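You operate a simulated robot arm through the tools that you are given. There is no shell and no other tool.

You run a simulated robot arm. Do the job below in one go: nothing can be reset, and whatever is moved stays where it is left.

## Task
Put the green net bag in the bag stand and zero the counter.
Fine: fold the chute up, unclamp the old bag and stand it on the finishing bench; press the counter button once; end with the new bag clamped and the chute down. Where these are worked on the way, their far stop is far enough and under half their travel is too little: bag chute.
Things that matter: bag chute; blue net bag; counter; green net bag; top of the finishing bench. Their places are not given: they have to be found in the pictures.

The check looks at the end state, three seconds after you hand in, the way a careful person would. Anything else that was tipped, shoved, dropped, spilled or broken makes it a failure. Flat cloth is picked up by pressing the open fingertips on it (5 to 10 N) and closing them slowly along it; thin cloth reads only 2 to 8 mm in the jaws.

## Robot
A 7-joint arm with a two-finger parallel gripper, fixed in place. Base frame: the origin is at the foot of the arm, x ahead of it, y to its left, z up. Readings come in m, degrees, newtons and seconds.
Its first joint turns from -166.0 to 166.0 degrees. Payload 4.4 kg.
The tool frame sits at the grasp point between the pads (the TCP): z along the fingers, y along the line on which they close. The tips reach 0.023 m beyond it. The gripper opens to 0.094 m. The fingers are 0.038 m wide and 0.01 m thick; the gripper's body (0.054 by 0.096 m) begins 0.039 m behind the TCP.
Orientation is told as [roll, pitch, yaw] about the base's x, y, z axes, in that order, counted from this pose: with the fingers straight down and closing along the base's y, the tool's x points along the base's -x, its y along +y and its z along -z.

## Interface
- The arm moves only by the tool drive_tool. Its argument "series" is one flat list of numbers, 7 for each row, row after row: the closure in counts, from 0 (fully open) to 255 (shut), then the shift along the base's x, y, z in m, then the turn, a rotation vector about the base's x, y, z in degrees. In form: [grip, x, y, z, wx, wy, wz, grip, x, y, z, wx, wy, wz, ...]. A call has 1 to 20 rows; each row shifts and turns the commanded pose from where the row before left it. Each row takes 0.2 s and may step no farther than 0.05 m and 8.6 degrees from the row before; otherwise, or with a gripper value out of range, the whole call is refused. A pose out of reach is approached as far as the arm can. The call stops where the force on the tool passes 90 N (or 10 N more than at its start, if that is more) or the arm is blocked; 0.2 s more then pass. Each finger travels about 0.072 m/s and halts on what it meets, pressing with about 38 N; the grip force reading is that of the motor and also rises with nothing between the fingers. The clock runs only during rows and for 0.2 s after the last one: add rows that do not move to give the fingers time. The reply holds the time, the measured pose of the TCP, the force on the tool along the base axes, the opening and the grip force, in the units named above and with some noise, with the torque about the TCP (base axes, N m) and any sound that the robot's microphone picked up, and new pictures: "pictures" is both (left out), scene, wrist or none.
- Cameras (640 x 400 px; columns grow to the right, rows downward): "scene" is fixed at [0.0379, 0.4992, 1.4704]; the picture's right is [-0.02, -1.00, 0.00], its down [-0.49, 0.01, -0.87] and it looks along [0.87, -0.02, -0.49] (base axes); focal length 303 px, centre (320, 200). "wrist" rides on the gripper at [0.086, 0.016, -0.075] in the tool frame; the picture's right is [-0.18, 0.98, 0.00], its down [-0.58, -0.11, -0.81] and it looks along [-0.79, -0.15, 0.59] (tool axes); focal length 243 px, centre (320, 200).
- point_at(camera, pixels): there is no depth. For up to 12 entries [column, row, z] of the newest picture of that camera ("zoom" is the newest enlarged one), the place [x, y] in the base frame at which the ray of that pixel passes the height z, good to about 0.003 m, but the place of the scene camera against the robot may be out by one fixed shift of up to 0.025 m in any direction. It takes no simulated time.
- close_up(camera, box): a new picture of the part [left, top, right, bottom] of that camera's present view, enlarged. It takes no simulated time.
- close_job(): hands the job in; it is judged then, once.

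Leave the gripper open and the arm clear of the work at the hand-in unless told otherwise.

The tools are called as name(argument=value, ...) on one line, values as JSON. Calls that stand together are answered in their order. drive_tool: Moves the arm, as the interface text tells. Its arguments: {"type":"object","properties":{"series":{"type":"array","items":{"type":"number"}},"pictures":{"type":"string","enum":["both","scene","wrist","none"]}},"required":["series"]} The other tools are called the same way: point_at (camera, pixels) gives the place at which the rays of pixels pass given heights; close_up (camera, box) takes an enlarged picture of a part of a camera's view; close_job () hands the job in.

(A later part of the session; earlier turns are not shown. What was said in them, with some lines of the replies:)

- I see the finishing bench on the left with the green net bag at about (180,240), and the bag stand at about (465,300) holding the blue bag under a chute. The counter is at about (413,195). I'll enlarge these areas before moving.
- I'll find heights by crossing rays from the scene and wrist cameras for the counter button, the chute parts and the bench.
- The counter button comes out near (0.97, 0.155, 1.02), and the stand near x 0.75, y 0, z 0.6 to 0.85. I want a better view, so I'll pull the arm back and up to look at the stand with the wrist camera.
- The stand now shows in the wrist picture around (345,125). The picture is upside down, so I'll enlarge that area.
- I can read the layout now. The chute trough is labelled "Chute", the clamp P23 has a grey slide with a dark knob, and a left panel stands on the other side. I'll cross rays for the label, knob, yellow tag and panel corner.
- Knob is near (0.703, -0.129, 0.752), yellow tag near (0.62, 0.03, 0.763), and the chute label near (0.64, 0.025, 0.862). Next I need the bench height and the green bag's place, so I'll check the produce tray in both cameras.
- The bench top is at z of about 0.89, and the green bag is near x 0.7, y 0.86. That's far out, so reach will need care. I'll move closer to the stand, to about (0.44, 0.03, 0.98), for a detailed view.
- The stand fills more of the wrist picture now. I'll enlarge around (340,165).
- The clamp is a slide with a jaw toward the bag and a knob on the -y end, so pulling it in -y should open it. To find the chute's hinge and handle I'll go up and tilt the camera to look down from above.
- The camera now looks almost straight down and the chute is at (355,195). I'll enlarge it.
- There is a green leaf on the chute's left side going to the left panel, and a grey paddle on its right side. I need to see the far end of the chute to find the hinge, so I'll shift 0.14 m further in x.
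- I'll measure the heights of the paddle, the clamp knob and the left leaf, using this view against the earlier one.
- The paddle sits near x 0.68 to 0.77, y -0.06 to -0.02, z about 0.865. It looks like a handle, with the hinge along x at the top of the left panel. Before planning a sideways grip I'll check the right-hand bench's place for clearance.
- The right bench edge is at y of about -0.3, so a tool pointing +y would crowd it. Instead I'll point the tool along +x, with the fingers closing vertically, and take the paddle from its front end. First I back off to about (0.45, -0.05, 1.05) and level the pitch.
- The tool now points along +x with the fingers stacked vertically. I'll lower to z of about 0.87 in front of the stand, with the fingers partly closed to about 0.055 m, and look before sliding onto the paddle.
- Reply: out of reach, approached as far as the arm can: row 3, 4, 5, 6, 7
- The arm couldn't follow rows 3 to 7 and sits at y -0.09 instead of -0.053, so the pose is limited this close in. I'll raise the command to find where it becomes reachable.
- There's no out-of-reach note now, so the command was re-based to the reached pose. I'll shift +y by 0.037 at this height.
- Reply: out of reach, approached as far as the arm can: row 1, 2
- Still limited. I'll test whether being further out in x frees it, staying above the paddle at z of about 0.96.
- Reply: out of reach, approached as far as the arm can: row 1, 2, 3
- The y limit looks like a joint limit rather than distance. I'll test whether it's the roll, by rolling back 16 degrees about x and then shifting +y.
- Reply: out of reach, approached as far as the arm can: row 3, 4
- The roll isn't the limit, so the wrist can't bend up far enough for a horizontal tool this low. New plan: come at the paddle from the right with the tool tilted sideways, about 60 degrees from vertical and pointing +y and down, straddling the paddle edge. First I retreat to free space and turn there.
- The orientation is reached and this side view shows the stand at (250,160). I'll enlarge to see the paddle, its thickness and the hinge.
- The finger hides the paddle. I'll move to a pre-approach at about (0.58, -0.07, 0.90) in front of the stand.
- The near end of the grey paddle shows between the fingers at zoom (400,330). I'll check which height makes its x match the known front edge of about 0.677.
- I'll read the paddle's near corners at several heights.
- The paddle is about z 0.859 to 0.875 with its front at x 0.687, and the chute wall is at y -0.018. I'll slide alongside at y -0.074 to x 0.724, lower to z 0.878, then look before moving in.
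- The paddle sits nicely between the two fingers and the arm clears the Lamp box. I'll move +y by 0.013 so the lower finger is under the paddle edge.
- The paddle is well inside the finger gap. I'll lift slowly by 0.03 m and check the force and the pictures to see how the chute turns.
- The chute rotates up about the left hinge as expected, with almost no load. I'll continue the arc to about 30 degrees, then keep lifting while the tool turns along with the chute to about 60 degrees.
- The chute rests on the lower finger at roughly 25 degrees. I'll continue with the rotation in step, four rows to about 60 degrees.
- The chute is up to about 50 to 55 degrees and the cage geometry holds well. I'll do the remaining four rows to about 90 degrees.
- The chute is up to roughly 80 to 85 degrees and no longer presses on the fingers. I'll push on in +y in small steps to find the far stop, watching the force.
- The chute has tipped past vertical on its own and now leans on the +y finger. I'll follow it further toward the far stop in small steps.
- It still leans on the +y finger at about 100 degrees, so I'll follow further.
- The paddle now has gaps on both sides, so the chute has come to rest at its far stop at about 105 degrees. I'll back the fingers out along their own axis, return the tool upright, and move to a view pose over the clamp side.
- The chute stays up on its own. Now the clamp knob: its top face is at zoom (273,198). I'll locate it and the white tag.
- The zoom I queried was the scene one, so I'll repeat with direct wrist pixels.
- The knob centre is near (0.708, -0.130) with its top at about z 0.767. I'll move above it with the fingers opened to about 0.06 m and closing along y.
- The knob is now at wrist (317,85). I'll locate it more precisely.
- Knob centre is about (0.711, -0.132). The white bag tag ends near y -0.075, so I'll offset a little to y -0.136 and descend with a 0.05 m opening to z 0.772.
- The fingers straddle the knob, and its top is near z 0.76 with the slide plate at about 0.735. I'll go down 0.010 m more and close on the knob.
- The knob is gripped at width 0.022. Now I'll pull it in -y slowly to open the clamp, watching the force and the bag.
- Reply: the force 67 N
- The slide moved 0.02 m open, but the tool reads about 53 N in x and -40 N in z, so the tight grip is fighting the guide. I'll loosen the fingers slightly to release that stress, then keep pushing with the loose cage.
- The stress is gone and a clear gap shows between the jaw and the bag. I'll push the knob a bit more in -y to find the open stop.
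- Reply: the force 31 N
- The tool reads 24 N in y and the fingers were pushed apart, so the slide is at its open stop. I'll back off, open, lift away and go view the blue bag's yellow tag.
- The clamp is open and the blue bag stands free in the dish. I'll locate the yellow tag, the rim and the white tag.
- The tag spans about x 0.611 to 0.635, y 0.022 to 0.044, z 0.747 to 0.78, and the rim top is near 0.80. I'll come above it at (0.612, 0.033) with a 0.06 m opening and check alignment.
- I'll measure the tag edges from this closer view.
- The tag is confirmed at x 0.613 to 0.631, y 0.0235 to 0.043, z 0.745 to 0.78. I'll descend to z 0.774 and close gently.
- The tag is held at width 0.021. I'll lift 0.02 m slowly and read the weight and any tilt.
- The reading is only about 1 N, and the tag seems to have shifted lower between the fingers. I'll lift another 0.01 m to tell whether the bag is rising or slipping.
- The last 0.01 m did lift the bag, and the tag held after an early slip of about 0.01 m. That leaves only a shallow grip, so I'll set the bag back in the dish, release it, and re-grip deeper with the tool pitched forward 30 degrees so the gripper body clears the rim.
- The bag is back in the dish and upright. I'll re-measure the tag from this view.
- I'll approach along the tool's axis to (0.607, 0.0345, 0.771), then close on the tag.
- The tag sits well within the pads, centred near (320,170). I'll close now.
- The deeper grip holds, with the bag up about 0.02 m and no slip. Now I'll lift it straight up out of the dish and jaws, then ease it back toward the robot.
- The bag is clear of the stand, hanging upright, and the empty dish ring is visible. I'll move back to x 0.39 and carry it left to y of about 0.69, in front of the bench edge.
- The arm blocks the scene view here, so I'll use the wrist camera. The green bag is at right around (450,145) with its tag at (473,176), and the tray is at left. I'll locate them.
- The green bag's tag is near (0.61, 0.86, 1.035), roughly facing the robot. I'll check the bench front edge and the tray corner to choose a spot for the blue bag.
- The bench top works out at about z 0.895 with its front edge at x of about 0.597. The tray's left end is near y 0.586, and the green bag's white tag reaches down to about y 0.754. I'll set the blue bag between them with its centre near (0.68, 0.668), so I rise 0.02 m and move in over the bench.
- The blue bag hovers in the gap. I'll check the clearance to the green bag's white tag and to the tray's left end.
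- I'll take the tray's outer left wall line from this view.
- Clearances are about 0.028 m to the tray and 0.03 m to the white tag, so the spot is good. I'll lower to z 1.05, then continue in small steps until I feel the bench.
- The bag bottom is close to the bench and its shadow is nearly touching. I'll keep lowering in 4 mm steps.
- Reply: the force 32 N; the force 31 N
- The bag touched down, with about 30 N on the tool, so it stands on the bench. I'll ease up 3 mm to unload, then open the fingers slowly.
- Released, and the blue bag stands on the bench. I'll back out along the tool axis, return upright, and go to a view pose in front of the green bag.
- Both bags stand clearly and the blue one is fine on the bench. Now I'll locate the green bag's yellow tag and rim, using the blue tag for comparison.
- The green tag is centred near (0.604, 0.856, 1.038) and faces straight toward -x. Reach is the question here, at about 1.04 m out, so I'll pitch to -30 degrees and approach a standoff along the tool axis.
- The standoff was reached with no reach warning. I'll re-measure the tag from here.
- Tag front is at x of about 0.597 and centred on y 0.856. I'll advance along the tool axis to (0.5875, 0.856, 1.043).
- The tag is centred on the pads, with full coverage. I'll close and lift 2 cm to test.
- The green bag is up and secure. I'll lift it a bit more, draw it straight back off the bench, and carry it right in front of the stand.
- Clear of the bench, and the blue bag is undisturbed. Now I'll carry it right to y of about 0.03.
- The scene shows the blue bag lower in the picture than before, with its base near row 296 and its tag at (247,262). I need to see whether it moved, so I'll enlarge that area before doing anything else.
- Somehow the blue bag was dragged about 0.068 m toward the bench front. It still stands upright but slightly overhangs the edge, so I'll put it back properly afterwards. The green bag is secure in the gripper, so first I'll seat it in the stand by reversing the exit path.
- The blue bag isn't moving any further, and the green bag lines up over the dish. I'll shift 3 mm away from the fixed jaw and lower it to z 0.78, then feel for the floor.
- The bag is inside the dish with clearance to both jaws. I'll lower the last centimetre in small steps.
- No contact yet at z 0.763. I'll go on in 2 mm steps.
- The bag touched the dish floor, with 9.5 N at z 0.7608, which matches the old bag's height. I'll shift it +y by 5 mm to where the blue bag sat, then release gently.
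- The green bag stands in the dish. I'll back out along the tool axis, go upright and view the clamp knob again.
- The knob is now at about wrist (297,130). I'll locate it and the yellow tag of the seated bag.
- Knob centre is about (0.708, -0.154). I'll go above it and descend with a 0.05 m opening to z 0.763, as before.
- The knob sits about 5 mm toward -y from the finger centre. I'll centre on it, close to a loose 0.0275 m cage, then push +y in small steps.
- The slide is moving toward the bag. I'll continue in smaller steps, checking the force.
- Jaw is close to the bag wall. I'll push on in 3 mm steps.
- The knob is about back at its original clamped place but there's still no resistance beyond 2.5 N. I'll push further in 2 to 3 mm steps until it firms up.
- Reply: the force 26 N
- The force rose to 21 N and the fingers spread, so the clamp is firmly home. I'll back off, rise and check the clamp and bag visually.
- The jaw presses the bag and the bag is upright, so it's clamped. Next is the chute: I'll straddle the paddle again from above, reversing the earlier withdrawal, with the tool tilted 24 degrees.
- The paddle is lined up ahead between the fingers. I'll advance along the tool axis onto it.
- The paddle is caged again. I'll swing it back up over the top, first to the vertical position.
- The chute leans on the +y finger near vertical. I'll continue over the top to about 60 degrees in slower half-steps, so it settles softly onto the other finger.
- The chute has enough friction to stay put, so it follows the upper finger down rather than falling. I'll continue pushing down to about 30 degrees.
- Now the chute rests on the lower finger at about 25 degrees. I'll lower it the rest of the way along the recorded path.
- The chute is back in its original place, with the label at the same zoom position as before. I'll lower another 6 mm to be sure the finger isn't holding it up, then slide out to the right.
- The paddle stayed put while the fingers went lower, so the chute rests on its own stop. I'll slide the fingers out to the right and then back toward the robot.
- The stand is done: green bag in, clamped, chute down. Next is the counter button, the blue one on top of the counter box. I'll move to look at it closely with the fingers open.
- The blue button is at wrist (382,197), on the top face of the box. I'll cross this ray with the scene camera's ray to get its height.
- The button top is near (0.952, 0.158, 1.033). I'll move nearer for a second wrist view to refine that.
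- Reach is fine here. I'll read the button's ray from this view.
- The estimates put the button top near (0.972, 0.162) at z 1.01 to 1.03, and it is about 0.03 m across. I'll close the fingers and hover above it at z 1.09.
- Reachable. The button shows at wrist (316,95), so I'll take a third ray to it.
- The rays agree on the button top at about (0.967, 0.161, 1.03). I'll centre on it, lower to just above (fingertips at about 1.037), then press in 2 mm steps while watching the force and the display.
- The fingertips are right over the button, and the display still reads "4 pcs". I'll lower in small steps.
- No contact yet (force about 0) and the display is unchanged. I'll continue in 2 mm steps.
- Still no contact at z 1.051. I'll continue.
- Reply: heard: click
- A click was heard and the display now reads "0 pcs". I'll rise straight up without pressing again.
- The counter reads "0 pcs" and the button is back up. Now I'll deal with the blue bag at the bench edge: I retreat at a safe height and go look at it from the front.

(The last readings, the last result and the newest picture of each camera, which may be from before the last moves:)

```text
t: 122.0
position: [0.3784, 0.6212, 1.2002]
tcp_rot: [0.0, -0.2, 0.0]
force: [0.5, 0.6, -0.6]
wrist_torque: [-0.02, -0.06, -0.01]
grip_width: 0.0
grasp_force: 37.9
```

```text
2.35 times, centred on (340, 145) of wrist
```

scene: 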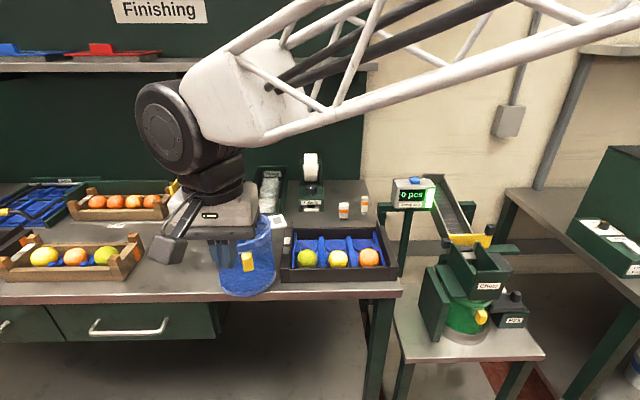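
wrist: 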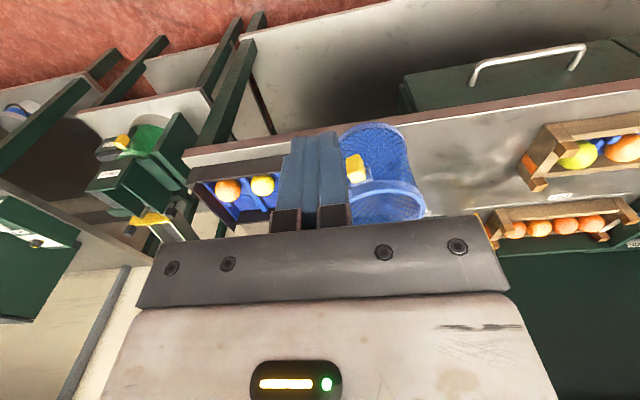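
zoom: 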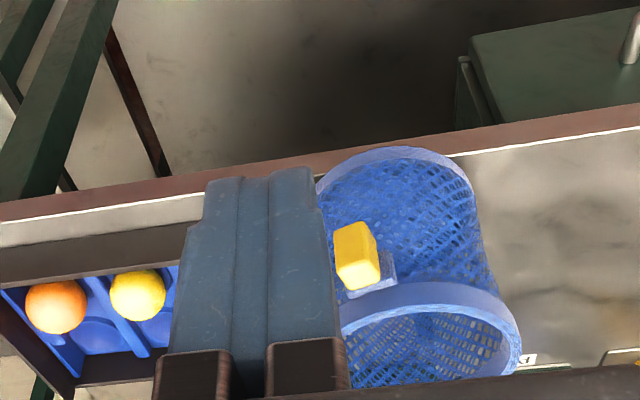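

The bag's base overhangs the bench edge by about 1 cm. I'll re-grip it by the tag and set it back properly. First I open the fingers and shift to see the tag's angle.

drive_tool(series=[0, -0.01, 0.03, -0.01, 0, 0, 0, 0, -0.01, 0.03, -0.01, 0, 0, 0, 0, 0, 0, 0, 0, 0, 0], pictures="wrist")

close_up(camera="wrist", box=[260, 80, 440, 230])

```text
t: 122.8
position: [0.3615, 0.6802, 1.1796]
tcp_rot: [0.0, -0.1, 0.0]
force: [0.9, 0.0, 0.9]
wrist_torque: [0.03, 0.0, 0.02]
grip_width: 0.094
grasp_force: 0.1
```

wrist: 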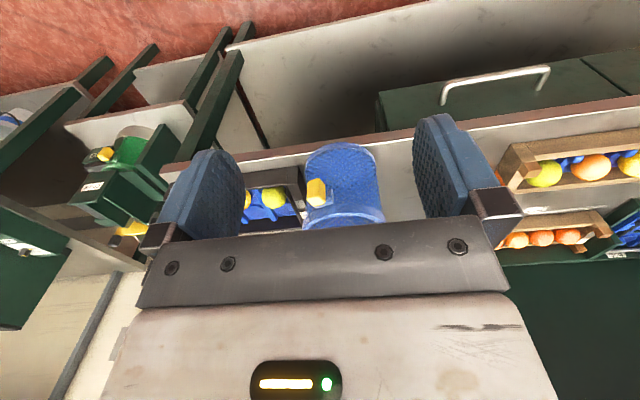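

```text
2.67 times, centred on (350, 155) of wrist
```

zoom: 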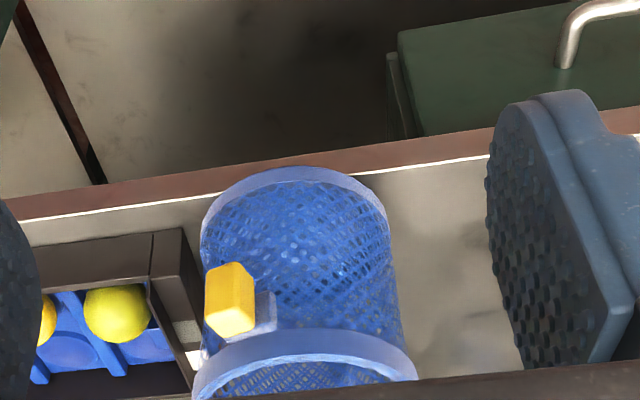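

I need the rim circle and tag together to get the bag's yaw, so I'll raise the camera.

drive_tool(series=[0, -0.005, 0.0, 0.045, 0, 0, 0, 0, -0.005, 0.0, 0.045, 0, 0, 0, 0, 0, 0, 0.02, 0, 0, 0], pictures="wrist")

close_up(camera="wrist", box=[260, 60, 420, 200])

```text
t: 123.6
position: [0.3526, 0.6801, 1.2907]
tcp_rot: [0.0, -0.1, 0.1]
force: [0.2, -0.2, -1.1]
wrist_torque: [0.0, 0.0, -0.03]
grip_width: 0.0941
grasp_force: 0.0
```

wrist: 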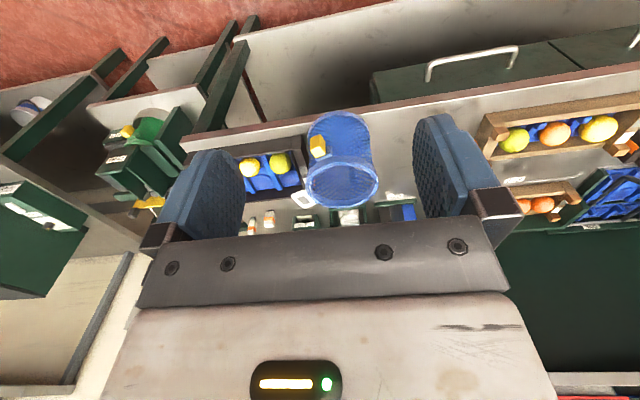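

```text
2.86 times, centred on (340, 130) of wrist
```

zoom: 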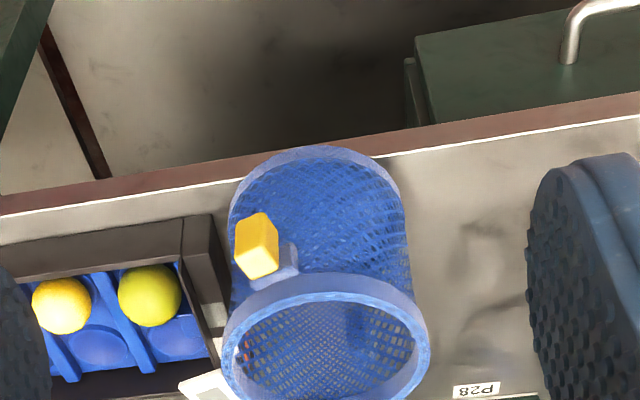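

I'll read the rim extremes and the tag's top-face corners to get the yaw angle.

point_at(camera="wrist", pixels=[[312.7, 149.6, 1.052], [323.9, 144.4, 1.052], [325.3, 153.8, 1.052], [315.5, 157.7, 1.052], [305.7, 182.5, 1.075], [378.8, 180.7, 1.075], [339.3, 157, 1.075], [310.6, 137.7, 1.018], [320, 134.2, 1.018], [340, 122, 0.895], [300, 129, 0.895], [362, 118, 0.895]])

close_up(camera="wrist", box=[295, 100, 395, 210])

```text
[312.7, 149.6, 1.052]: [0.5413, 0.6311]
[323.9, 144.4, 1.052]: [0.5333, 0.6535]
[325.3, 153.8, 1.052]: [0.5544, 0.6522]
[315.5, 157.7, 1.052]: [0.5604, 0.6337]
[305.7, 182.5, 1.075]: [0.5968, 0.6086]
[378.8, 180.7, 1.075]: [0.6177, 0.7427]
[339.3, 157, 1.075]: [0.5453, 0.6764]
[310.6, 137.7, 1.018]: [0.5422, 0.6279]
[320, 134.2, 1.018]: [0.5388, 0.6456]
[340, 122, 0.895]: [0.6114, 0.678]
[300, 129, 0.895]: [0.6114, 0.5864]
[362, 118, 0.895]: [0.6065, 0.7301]
```

```text
3.64 times, centred on (345, 155) of wrist
```

zoom: 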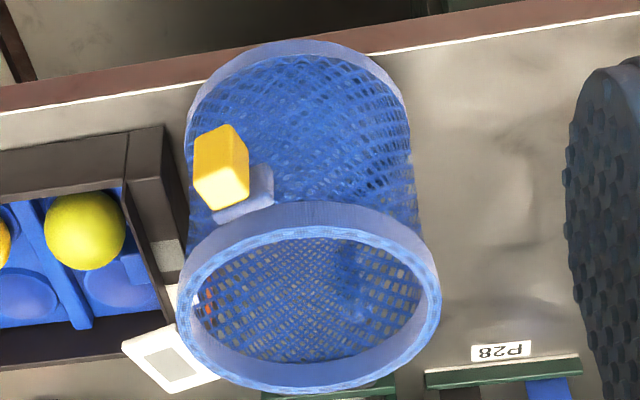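

The bag is yawed about 25 degrees counter-clockwise, with its tag top centred near (0.547, 0.643). I'll match that with the tool (pitch -30, then yaw +25) and go to a standoff along the approach axis.

drive_tool(series=[50, 0.0191, -0.0094, -0.0234, 0, -7.5, 0, 92, 0.0191, -0.0094, -0.0234, 0, -7.5, 0, 92, 0.0191, -0.0094, -0.0234, 0, -7.5, 0, 92, 0.0191, -0.0094, -0.0234, 0, -7.5, 0, 92, 0.0191, -0.0094, -0.0234, 0, 0, 8.33, 92, 0.0191, -0.0094, -0.0234, 0, 0, 8.33, 92, 0.0191, -0.0094, -0.0234, 0, 0, 8.34], pictures="wrist")

close_up(camera="wrist", box=[220, 0, 420, 200])

```text
t: 125.2
position: [0.4847, 0.616, 1.1269]
tcp_rot: [0.1, -30.2, 24.9]
force: [0.1, 0.3, -0.9]
wrist_torque: [0.01, 0.04, 0.02]
grip_width: 0.06
grasp_force: 0.1
```

wrist: 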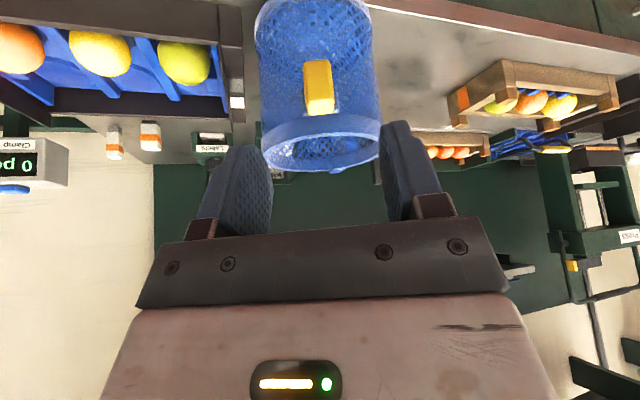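

```text
2.00 times, centred on (320, 100) of wrist
```

zoom: 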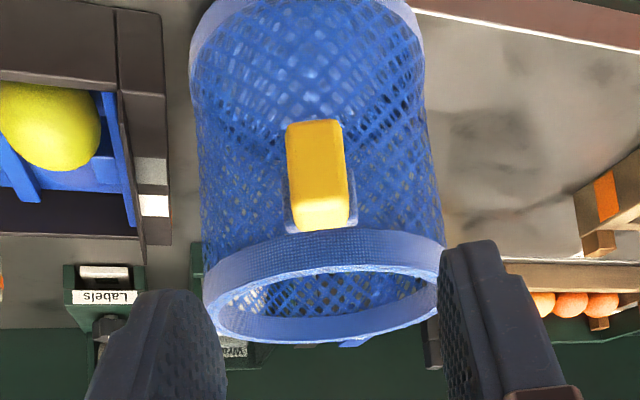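

The tag now faces the tool squarely. I'll measure its corners from here.

point_at(camera="wrist", pixels=[[305.5, 97.5, 1.052], [333.5, 95, 1.052], [308, 115, 1.052], [335, 111, 1.052], [303.5, 64, 1.018], [330, 61, 1.018]])

```text
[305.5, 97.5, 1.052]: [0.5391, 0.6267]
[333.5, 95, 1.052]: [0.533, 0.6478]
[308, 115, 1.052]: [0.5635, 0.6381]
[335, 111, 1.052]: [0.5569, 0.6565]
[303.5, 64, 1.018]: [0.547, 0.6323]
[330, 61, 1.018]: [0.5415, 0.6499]
```

The tag's yaw reads nearer 20 degrees, so I'll trim the tool by -4 degrees and advance along the axis to (0.5316, 0.6358, 1.040).

drive_tool(series=[92, 0.0094, 0.004, -0.0174, 0, 0, -4, 92, 0.0094, 0.004, -0.0174, 0, 0, 0, 92, 0.0094, 0.004, -0.0174, 0, 0, 0, 92, 0.0094, 0.004, -0.0174, 0, 0, 0, 92, 0.0093, 0.0038, -0.0173, 0, 0, 0, 92, 0, 0, 0, 0, 0, 0], pictures="wrist")

close_up(camera="wrist", box=[200, 80, 440, 240])

```text
t: 126.6
position: [0.5336, 0.6363, 1.0397]
tcp_rot: [0.1, -30.1, 21.1]
force: [0.0, 0.5, -0.2]
wrist_torque: [0.01, 0.03, 0.02]
grip_width: 0.0599
grasp_force: 0.1
```

wrist: 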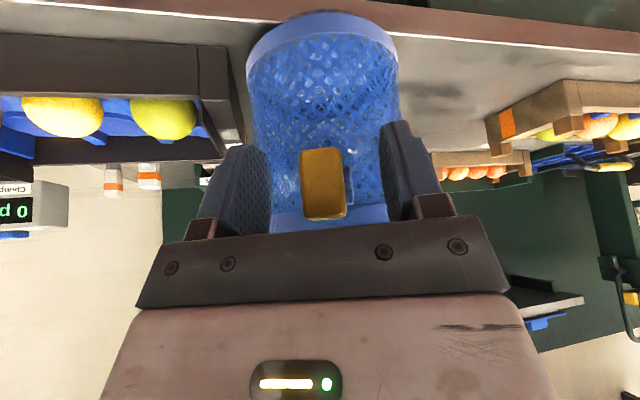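

```text
2.50 times, centred on (320, 160) of wrist
```

zoom: 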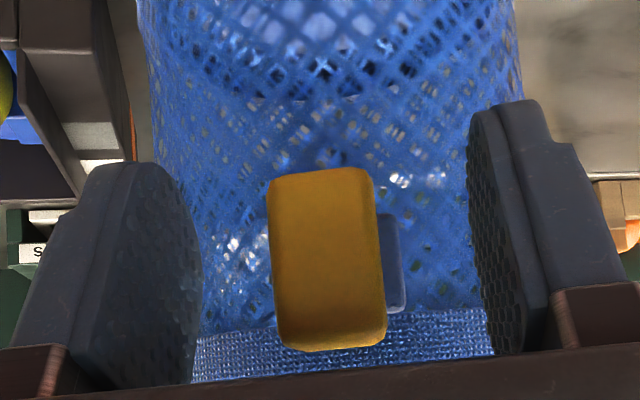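

Alignment is good. I'll close, lift 3 cm, then carry it inward and left while turning it back straight, to put its centre near (0.70, 0.72), well clear of the edge and the tray.

drive_tool(series=[130, 0, 0, 0, 0, 0, 0, 170, 0, 0, 0, 0, 0, 0, 200, 0, 0, 0, 0, 0, 0, 255, 0, 0, 0, 0, 0, 0, 255, 0, 0, 0, 0, 0, 0, 255, 0, 0, 0.005, 0, 0, 0, 255, 0, 0, 0.01, 0, 0, 0, 255, 0, 0, 0.015, 0, 0, 0, 255, 0, 0, 0, 0, 0, 0])

close_up(camera="wrist", box=[200, 80, 440, 240])

```text
t: 128.6
position: [0.5327, 0.6346, 1.0715]
tcp_rot: [0.0, -30.0, 21.0]
force: [-0.3, 0.6, 0.1]
wrist_torque: [0.01, 0.09, -0.01]
grip_width: 0.0211
grasp_force: 38.0
```

scene: 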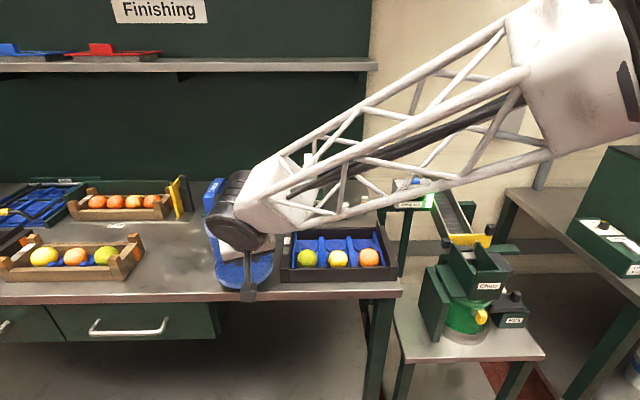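
wrist: 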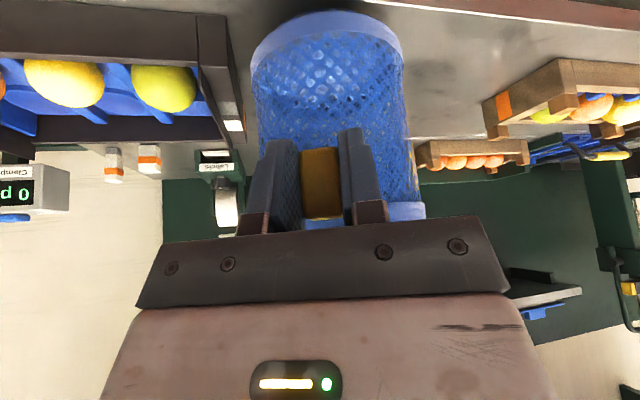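

```text
2.50 times, centred on (320, 160) of wrist
```

zoom: 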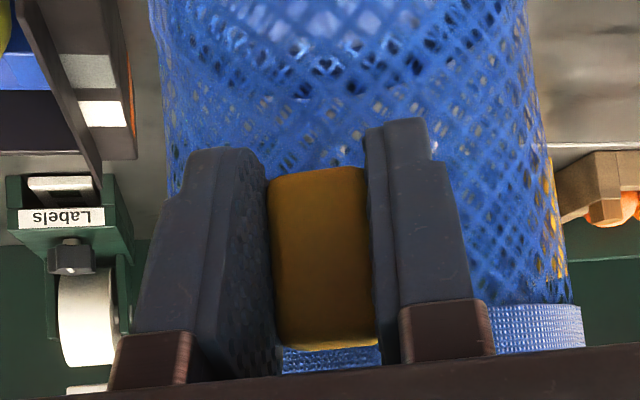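

Lifted cleanly. Now I'll move inward and left while turning back straight.

drive_tool(series=[255, 0.0151, 0.0171, 0, 0, 0, -4.2, 255, 0.0151, 0.0171, 0, 0, 0, -4.2, 255, 0.0151, 0.0171, 0, 0, 0, -4.2, 255, 0.0151, 0.0171, 0, 0, 0, -4.2, 255, 0.0151, 0.0171, 0, 0, 0, -4.2, 255, 0, 0, -0.015, 0, 0, 0, 255, 0, 0, -0.008, 0, 0, 0, 255, 0, 0, 0, 0, 0, 0])

close_up(camera="scene", box=[160, 180, 340, 320])

```text
t: 130.4
position: [0.608, 0.7212, 1.047]
tcp_rot: [0.1, -30.1, 0.0]
force: [0.2, 0.0, -1.3]
wrist_torque: [-0.02, 0.09, 0.05]
grip_width: 0.0213
grasp_force: 37.9
```

scene: 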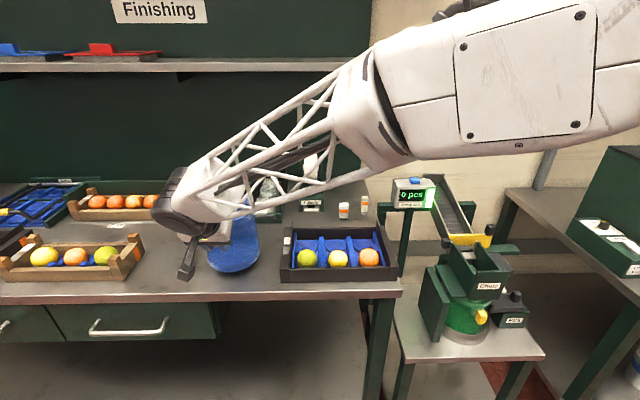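
wrist: 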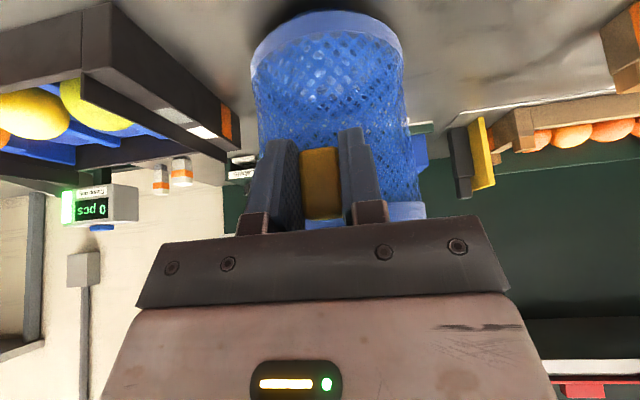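

```text
2.86 times, centred on (250, 250) of scene
```

zoom: 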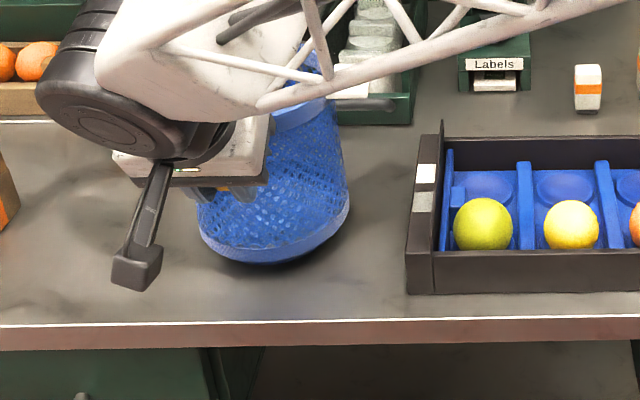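

It's in a good open spot. I'll lower in 2 mm steps until it touches.

drive_tool(series=[255, 0, 0, -0.003, 0, 0, 0, 255, 0, 0, 0, 0, 0, 0], pictures="none")

drive_tool(series=[255, 0, 0, -0.002, 0, 0, 0, 255, 0, 0, 0, 0, 0, 0], pictures="none")

drive_tool(series=[255, 0, 0, -0.002, 0, 0, 0, 255, 0, 0, 0, 0, 0, 0], pictures="none")

```text
t: 131.0
position: [0.608, 0.722, 1.0446]
tcp_rot: [0.0, -30.1, 0.0]
force: [0.1, 0.2, 0.3]
wrist_torque: [0.06, 0.05, 0.01]
grip_width: 0.0213
grasp_force: 38.3
```

```text
t: 131.6
position: [0.6063, 0.7208, 1.0434]
tcp_rot: [0.0, -30.1, 0.1]
force: [0.4, 0.8, -1.2]
wrist_torque: [-0.01, 0.07, 0.01]
grip_width: 0.0212
grasp_force: 37.5
```

```text
t: 132.2
position: [0.6078, 0.7218, 1.0404]
tcp_rot: [0.0, -30.2, -0.1]
force: [-0.1, -0.2, -0.7]
wrist_torque: [-0.04, 0.06, -0.01]
grip_width: 0.0212
grasp_force: 38.5
```

Not touching yet at 1.040. I'll continue.

drive_tool(series=[255, 0, 0, -0.002, 0, 0, 0, 255, 0, 0, 0, 0, 0, 0], pictures="none")

drive_tool(series=[255, 0, 0, -0.002, 0, 0, 0, 255, 0, 0, 0, 0, 0, 0], pictures="none")

```text
t: 132.8
position: [0.6074, 0.7209, 1.0394]
tcp_rot: [0.1, -30.2, -0.1]
force: [-3.6, -0.5, 13.0]
wrist_torque: [-0.13, -0.7, -0.08]
grip_width: 0.0213
grasp_force: 38.6
```

```text
t: 133.4
position: [0.609, 0.7216, 1.0387]
tcp_rot: [0.3, -30.2, 0.0]
force: [-10.4, -0.2, 30.3]
wrist_torque: [-0.02, -0.51, -0.02]
grip_width: 0.0215
grasp_force: 37.7
```

It touched down, with 13 then 30 N on the tool. I'll unload slightly, open slowly, then back out along the tool axis and check that the bag stays.

drive_tool(series=[255, 0, 0, 0.002, 0, 0, 0, 220, 0, 0, 0.0005, 0, 0, 0, 185, 0, 0, 0, 0, 0, 0, 160, 0, 0, 0, 0, 0, 0, 130, 0, 0, 0, 0, 0, 0, 92, 0, 0, 0, 0, 0, 0, 60, 0, 0, 0, 0, 0, 0, 60, -0.02, 0, 0.0346, 0, 0, 0, 60, -0.022, 0, 0.038, 0, 0, 0, 60, -0.022, 0, 0.038, 0, 0, 0, 60, -0.022, 0, 0.038, 0, 0, 0])

close_up(camera="wrist", box=[200, 0, 440, 220])

close_up(camera="scene", box=[160, 180, 340, 320])

```text
t: 135.8
position: [0.52, 0.7198, 1.1831]
tcp_rot: [-0.1, -30.0, 0.2]
force: [0.1, -0.3, -0.1]
wrist_torque: [0.02, 0.02, 0.02]
grip_width: 0.0718
grasp_force: 0.1
```

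scene: 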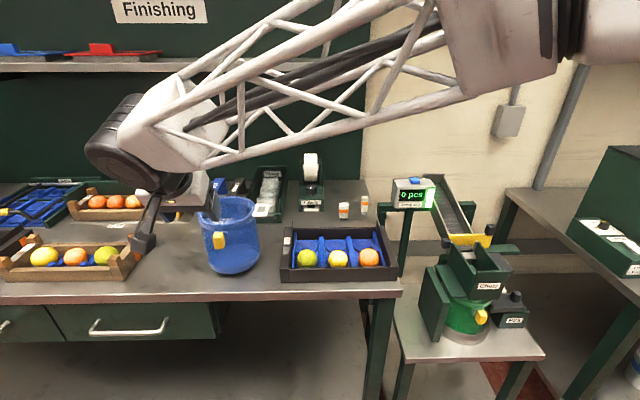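
wrist: 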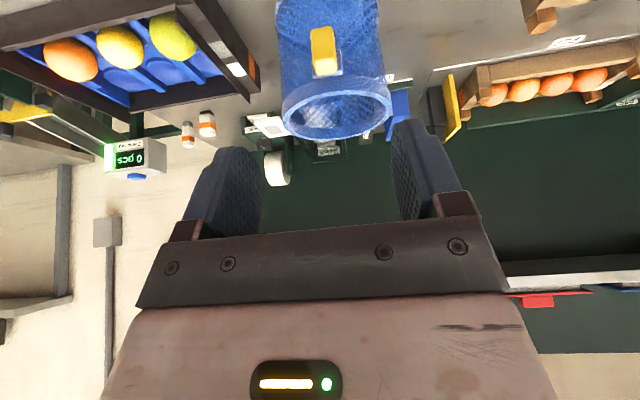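

```text
1.82 times, centred on (320, 110) of wrist
```

zoom: 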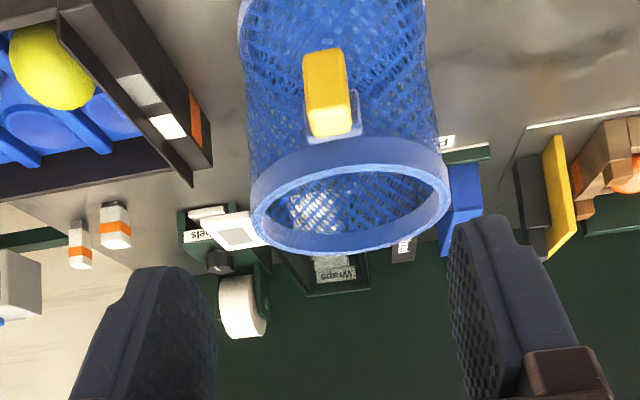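

```text
2.86 times, centred on (250, 250) of scene
```

zoom: 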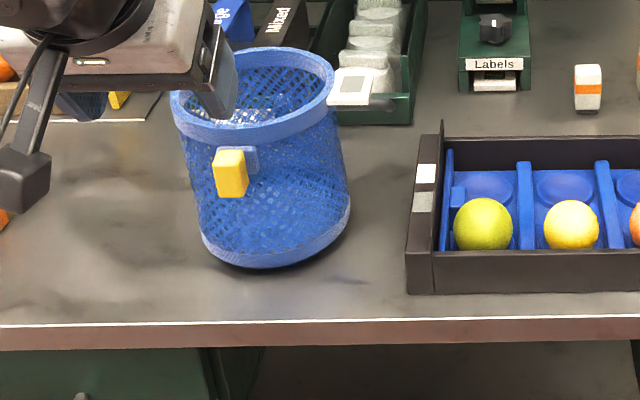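

The blue bag stands well inside the bench, upright. I'll raise the arm, straighten it, and swing back to a clear pose in front of the stand.

drive_tool(series=[30, -0.03, 0, 0.035, 0, 7.5, 0, 0, -0.035, 0, 0.03, 0, 7.5, 0, 0, -0.035, 0, 0.03, 0, 7.5, 0, 0, -0.035, 0, 0.025, 0, 7.5, 0, 0, 0, 0, 0, 0, 0, 0])

close_up(camera="scene", box=[160, 180, 340, 320])

```text
t: 137.0
position: [0.39, 0.717, 1.3064]
tcp_rot: [0.0, 0.0, -0.1]
force: [0.4, 0.1, 0.5]
wrist_torque: [-0.02, 0.01, -0.03]
grip_width: 0.094
grasp_force: 0.0
```

scene: 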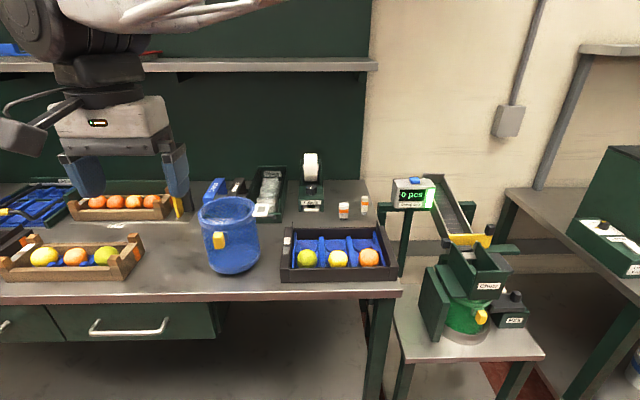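
wrist: 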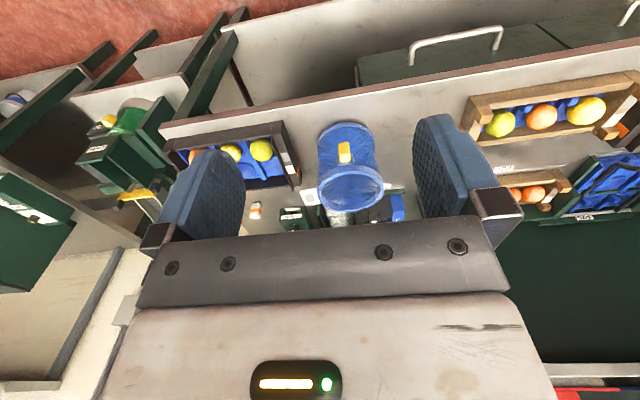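

```text
2.86 times, centred on (250, 250) of scene
```

zoom: 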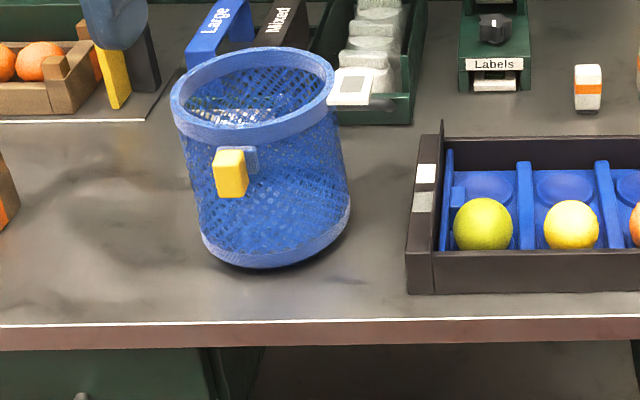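

The blue bag is fine. I'll swing the arm back at z 1.3 to a clear pose, keeping x at 0.39.

drive_tool(series=[0, 0, -0.045, 0, 0, 0, 0, 0, 0, -0.045, 0, 0, 0, 0, 0, 0, -0.045, 0, 0, 0, 0, 0, 0, -0.045, 0, 0, 0, 0, 0, 0, -0.045, 0, 0, 0, 0, 0, 0, -0.045, 0, 0, 0, 0, 0, 0, -0.045, 0, 0, 0, 0, 0, 0, -0.045, 0, 0, 0, 0, 0, 0, -0.045, 0, 0, 0, 0, 0, 0, -0.045, 0, 0, 0, 0, 0, 0, -0.045, 0, 0, 0, 0, 0, 0, -0.045, 0, 0, 0, 0, 0, 0, -0.045, 0, 0, 0, 0, 0, 0, -0.045, 0, 0, 0, 0, 0, 0, -0.045, 0, 0, 0, 0, 0, 0, -0.045, 0, 0, 0, 0, 0, 0, 0, 0, 0, 0, 0])

close_up(camera="scene", box=[160, 180, 340, 320])

close_up(camera="scene", box=[380, 160, 580, 350])

close_up(camera="scene", box=[0, 150, 340, 320])

```text
t: 140.6
position: [0.3868, 0.0017, 1.3073]
tcp_rot: [0.0, -0.1, 0.0]
force: [-0.3, 0.3, 1.0]
wrist_torque: [0.02, -0.02, -0.02]
grip_width: 0.0938
grasp_force: 0.0
```

scene: 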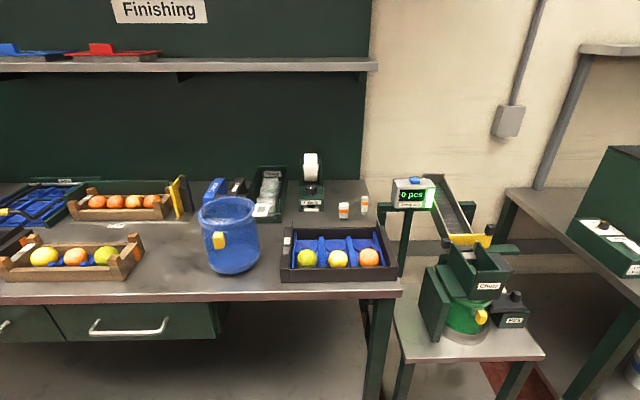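
wrist: 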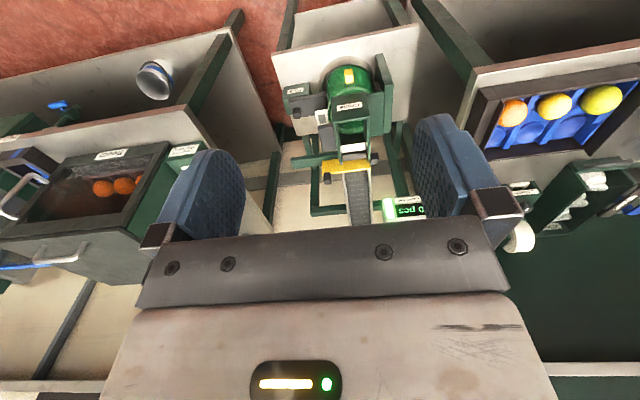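

```text
2.86 times, centred on (250, 250) of scene
```

zoom: 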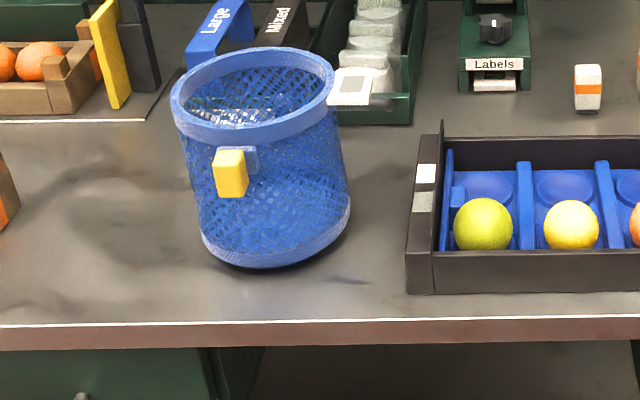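

```text
2.11 times, centred on (480, 255) of scene
```

zoom: 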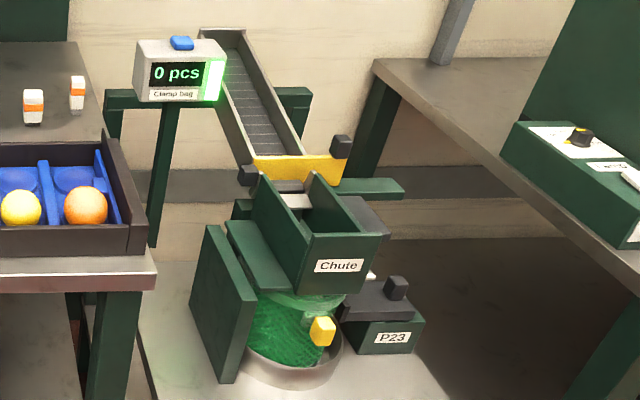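

```text
1.88 times, centred on (170, 235) of scene
```

zoom: 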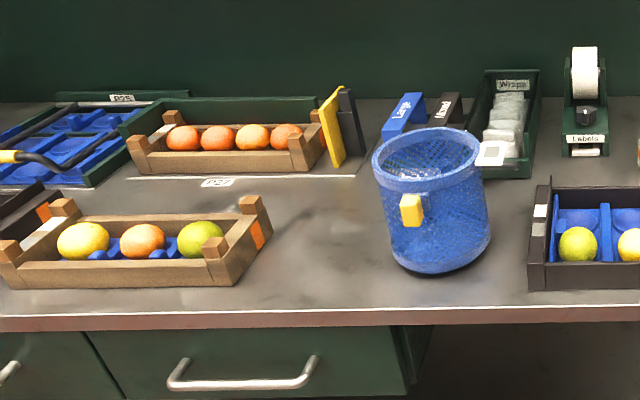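

Everything looks in place. One last close look at the clamp and bag in the wrist view before handing in.

close_up(camera="wrist", box=[270, 50, 420, 150])

close_up(camera="scene", box=[410, 240, 560, 350])

```text
4.00 times, centred on (345, 100) of wrist
```

zoom: 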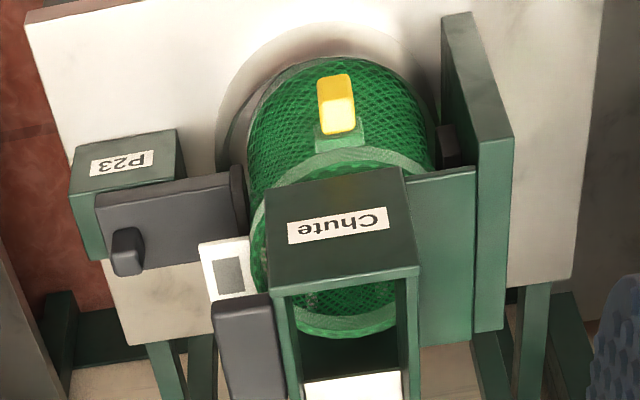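

```text
3.64 times, centred on (485, 295) of scene
```

zoom: 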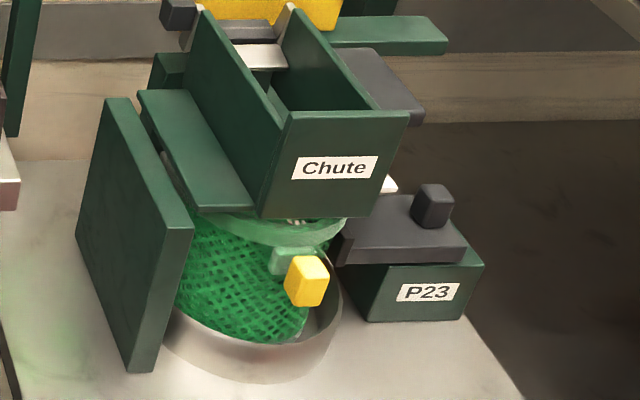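

The jaw presses the green bag against the fixed jaw with the slide back in its original position. The chute is down, the counter reads 0, and the blue bag stands on the bench. The gripper is open and the arm is clear, so I'm handing in.

close_job()

```text
The job is handed in.
```

The job is handed in; the check's result was not shown to me. The green net bag is clamped in the stand with the chute down, and the counter reads "0 pcs".

- **Chute:** I folded it up to its far stop before changing the bags, and lowered it back to its original place afterwards.
- **Counter:** I pressed the button once, heard one click, and saw the display change from "4 pcs" to "0 pcs".
- **Old bag:** The blue bag stands upright on the finishing bench, well back from the edge.
- **One mishap:** While I carried the green bag across, the blue bag got dragged about 7 cm toward the bench front and overhung it by about 1 cm. I don't know what caught it. I picked it up again and set it down further in. It did not tip, and nothing else on the bench looks moved.

The gripper is open and the arm is clear of the work.
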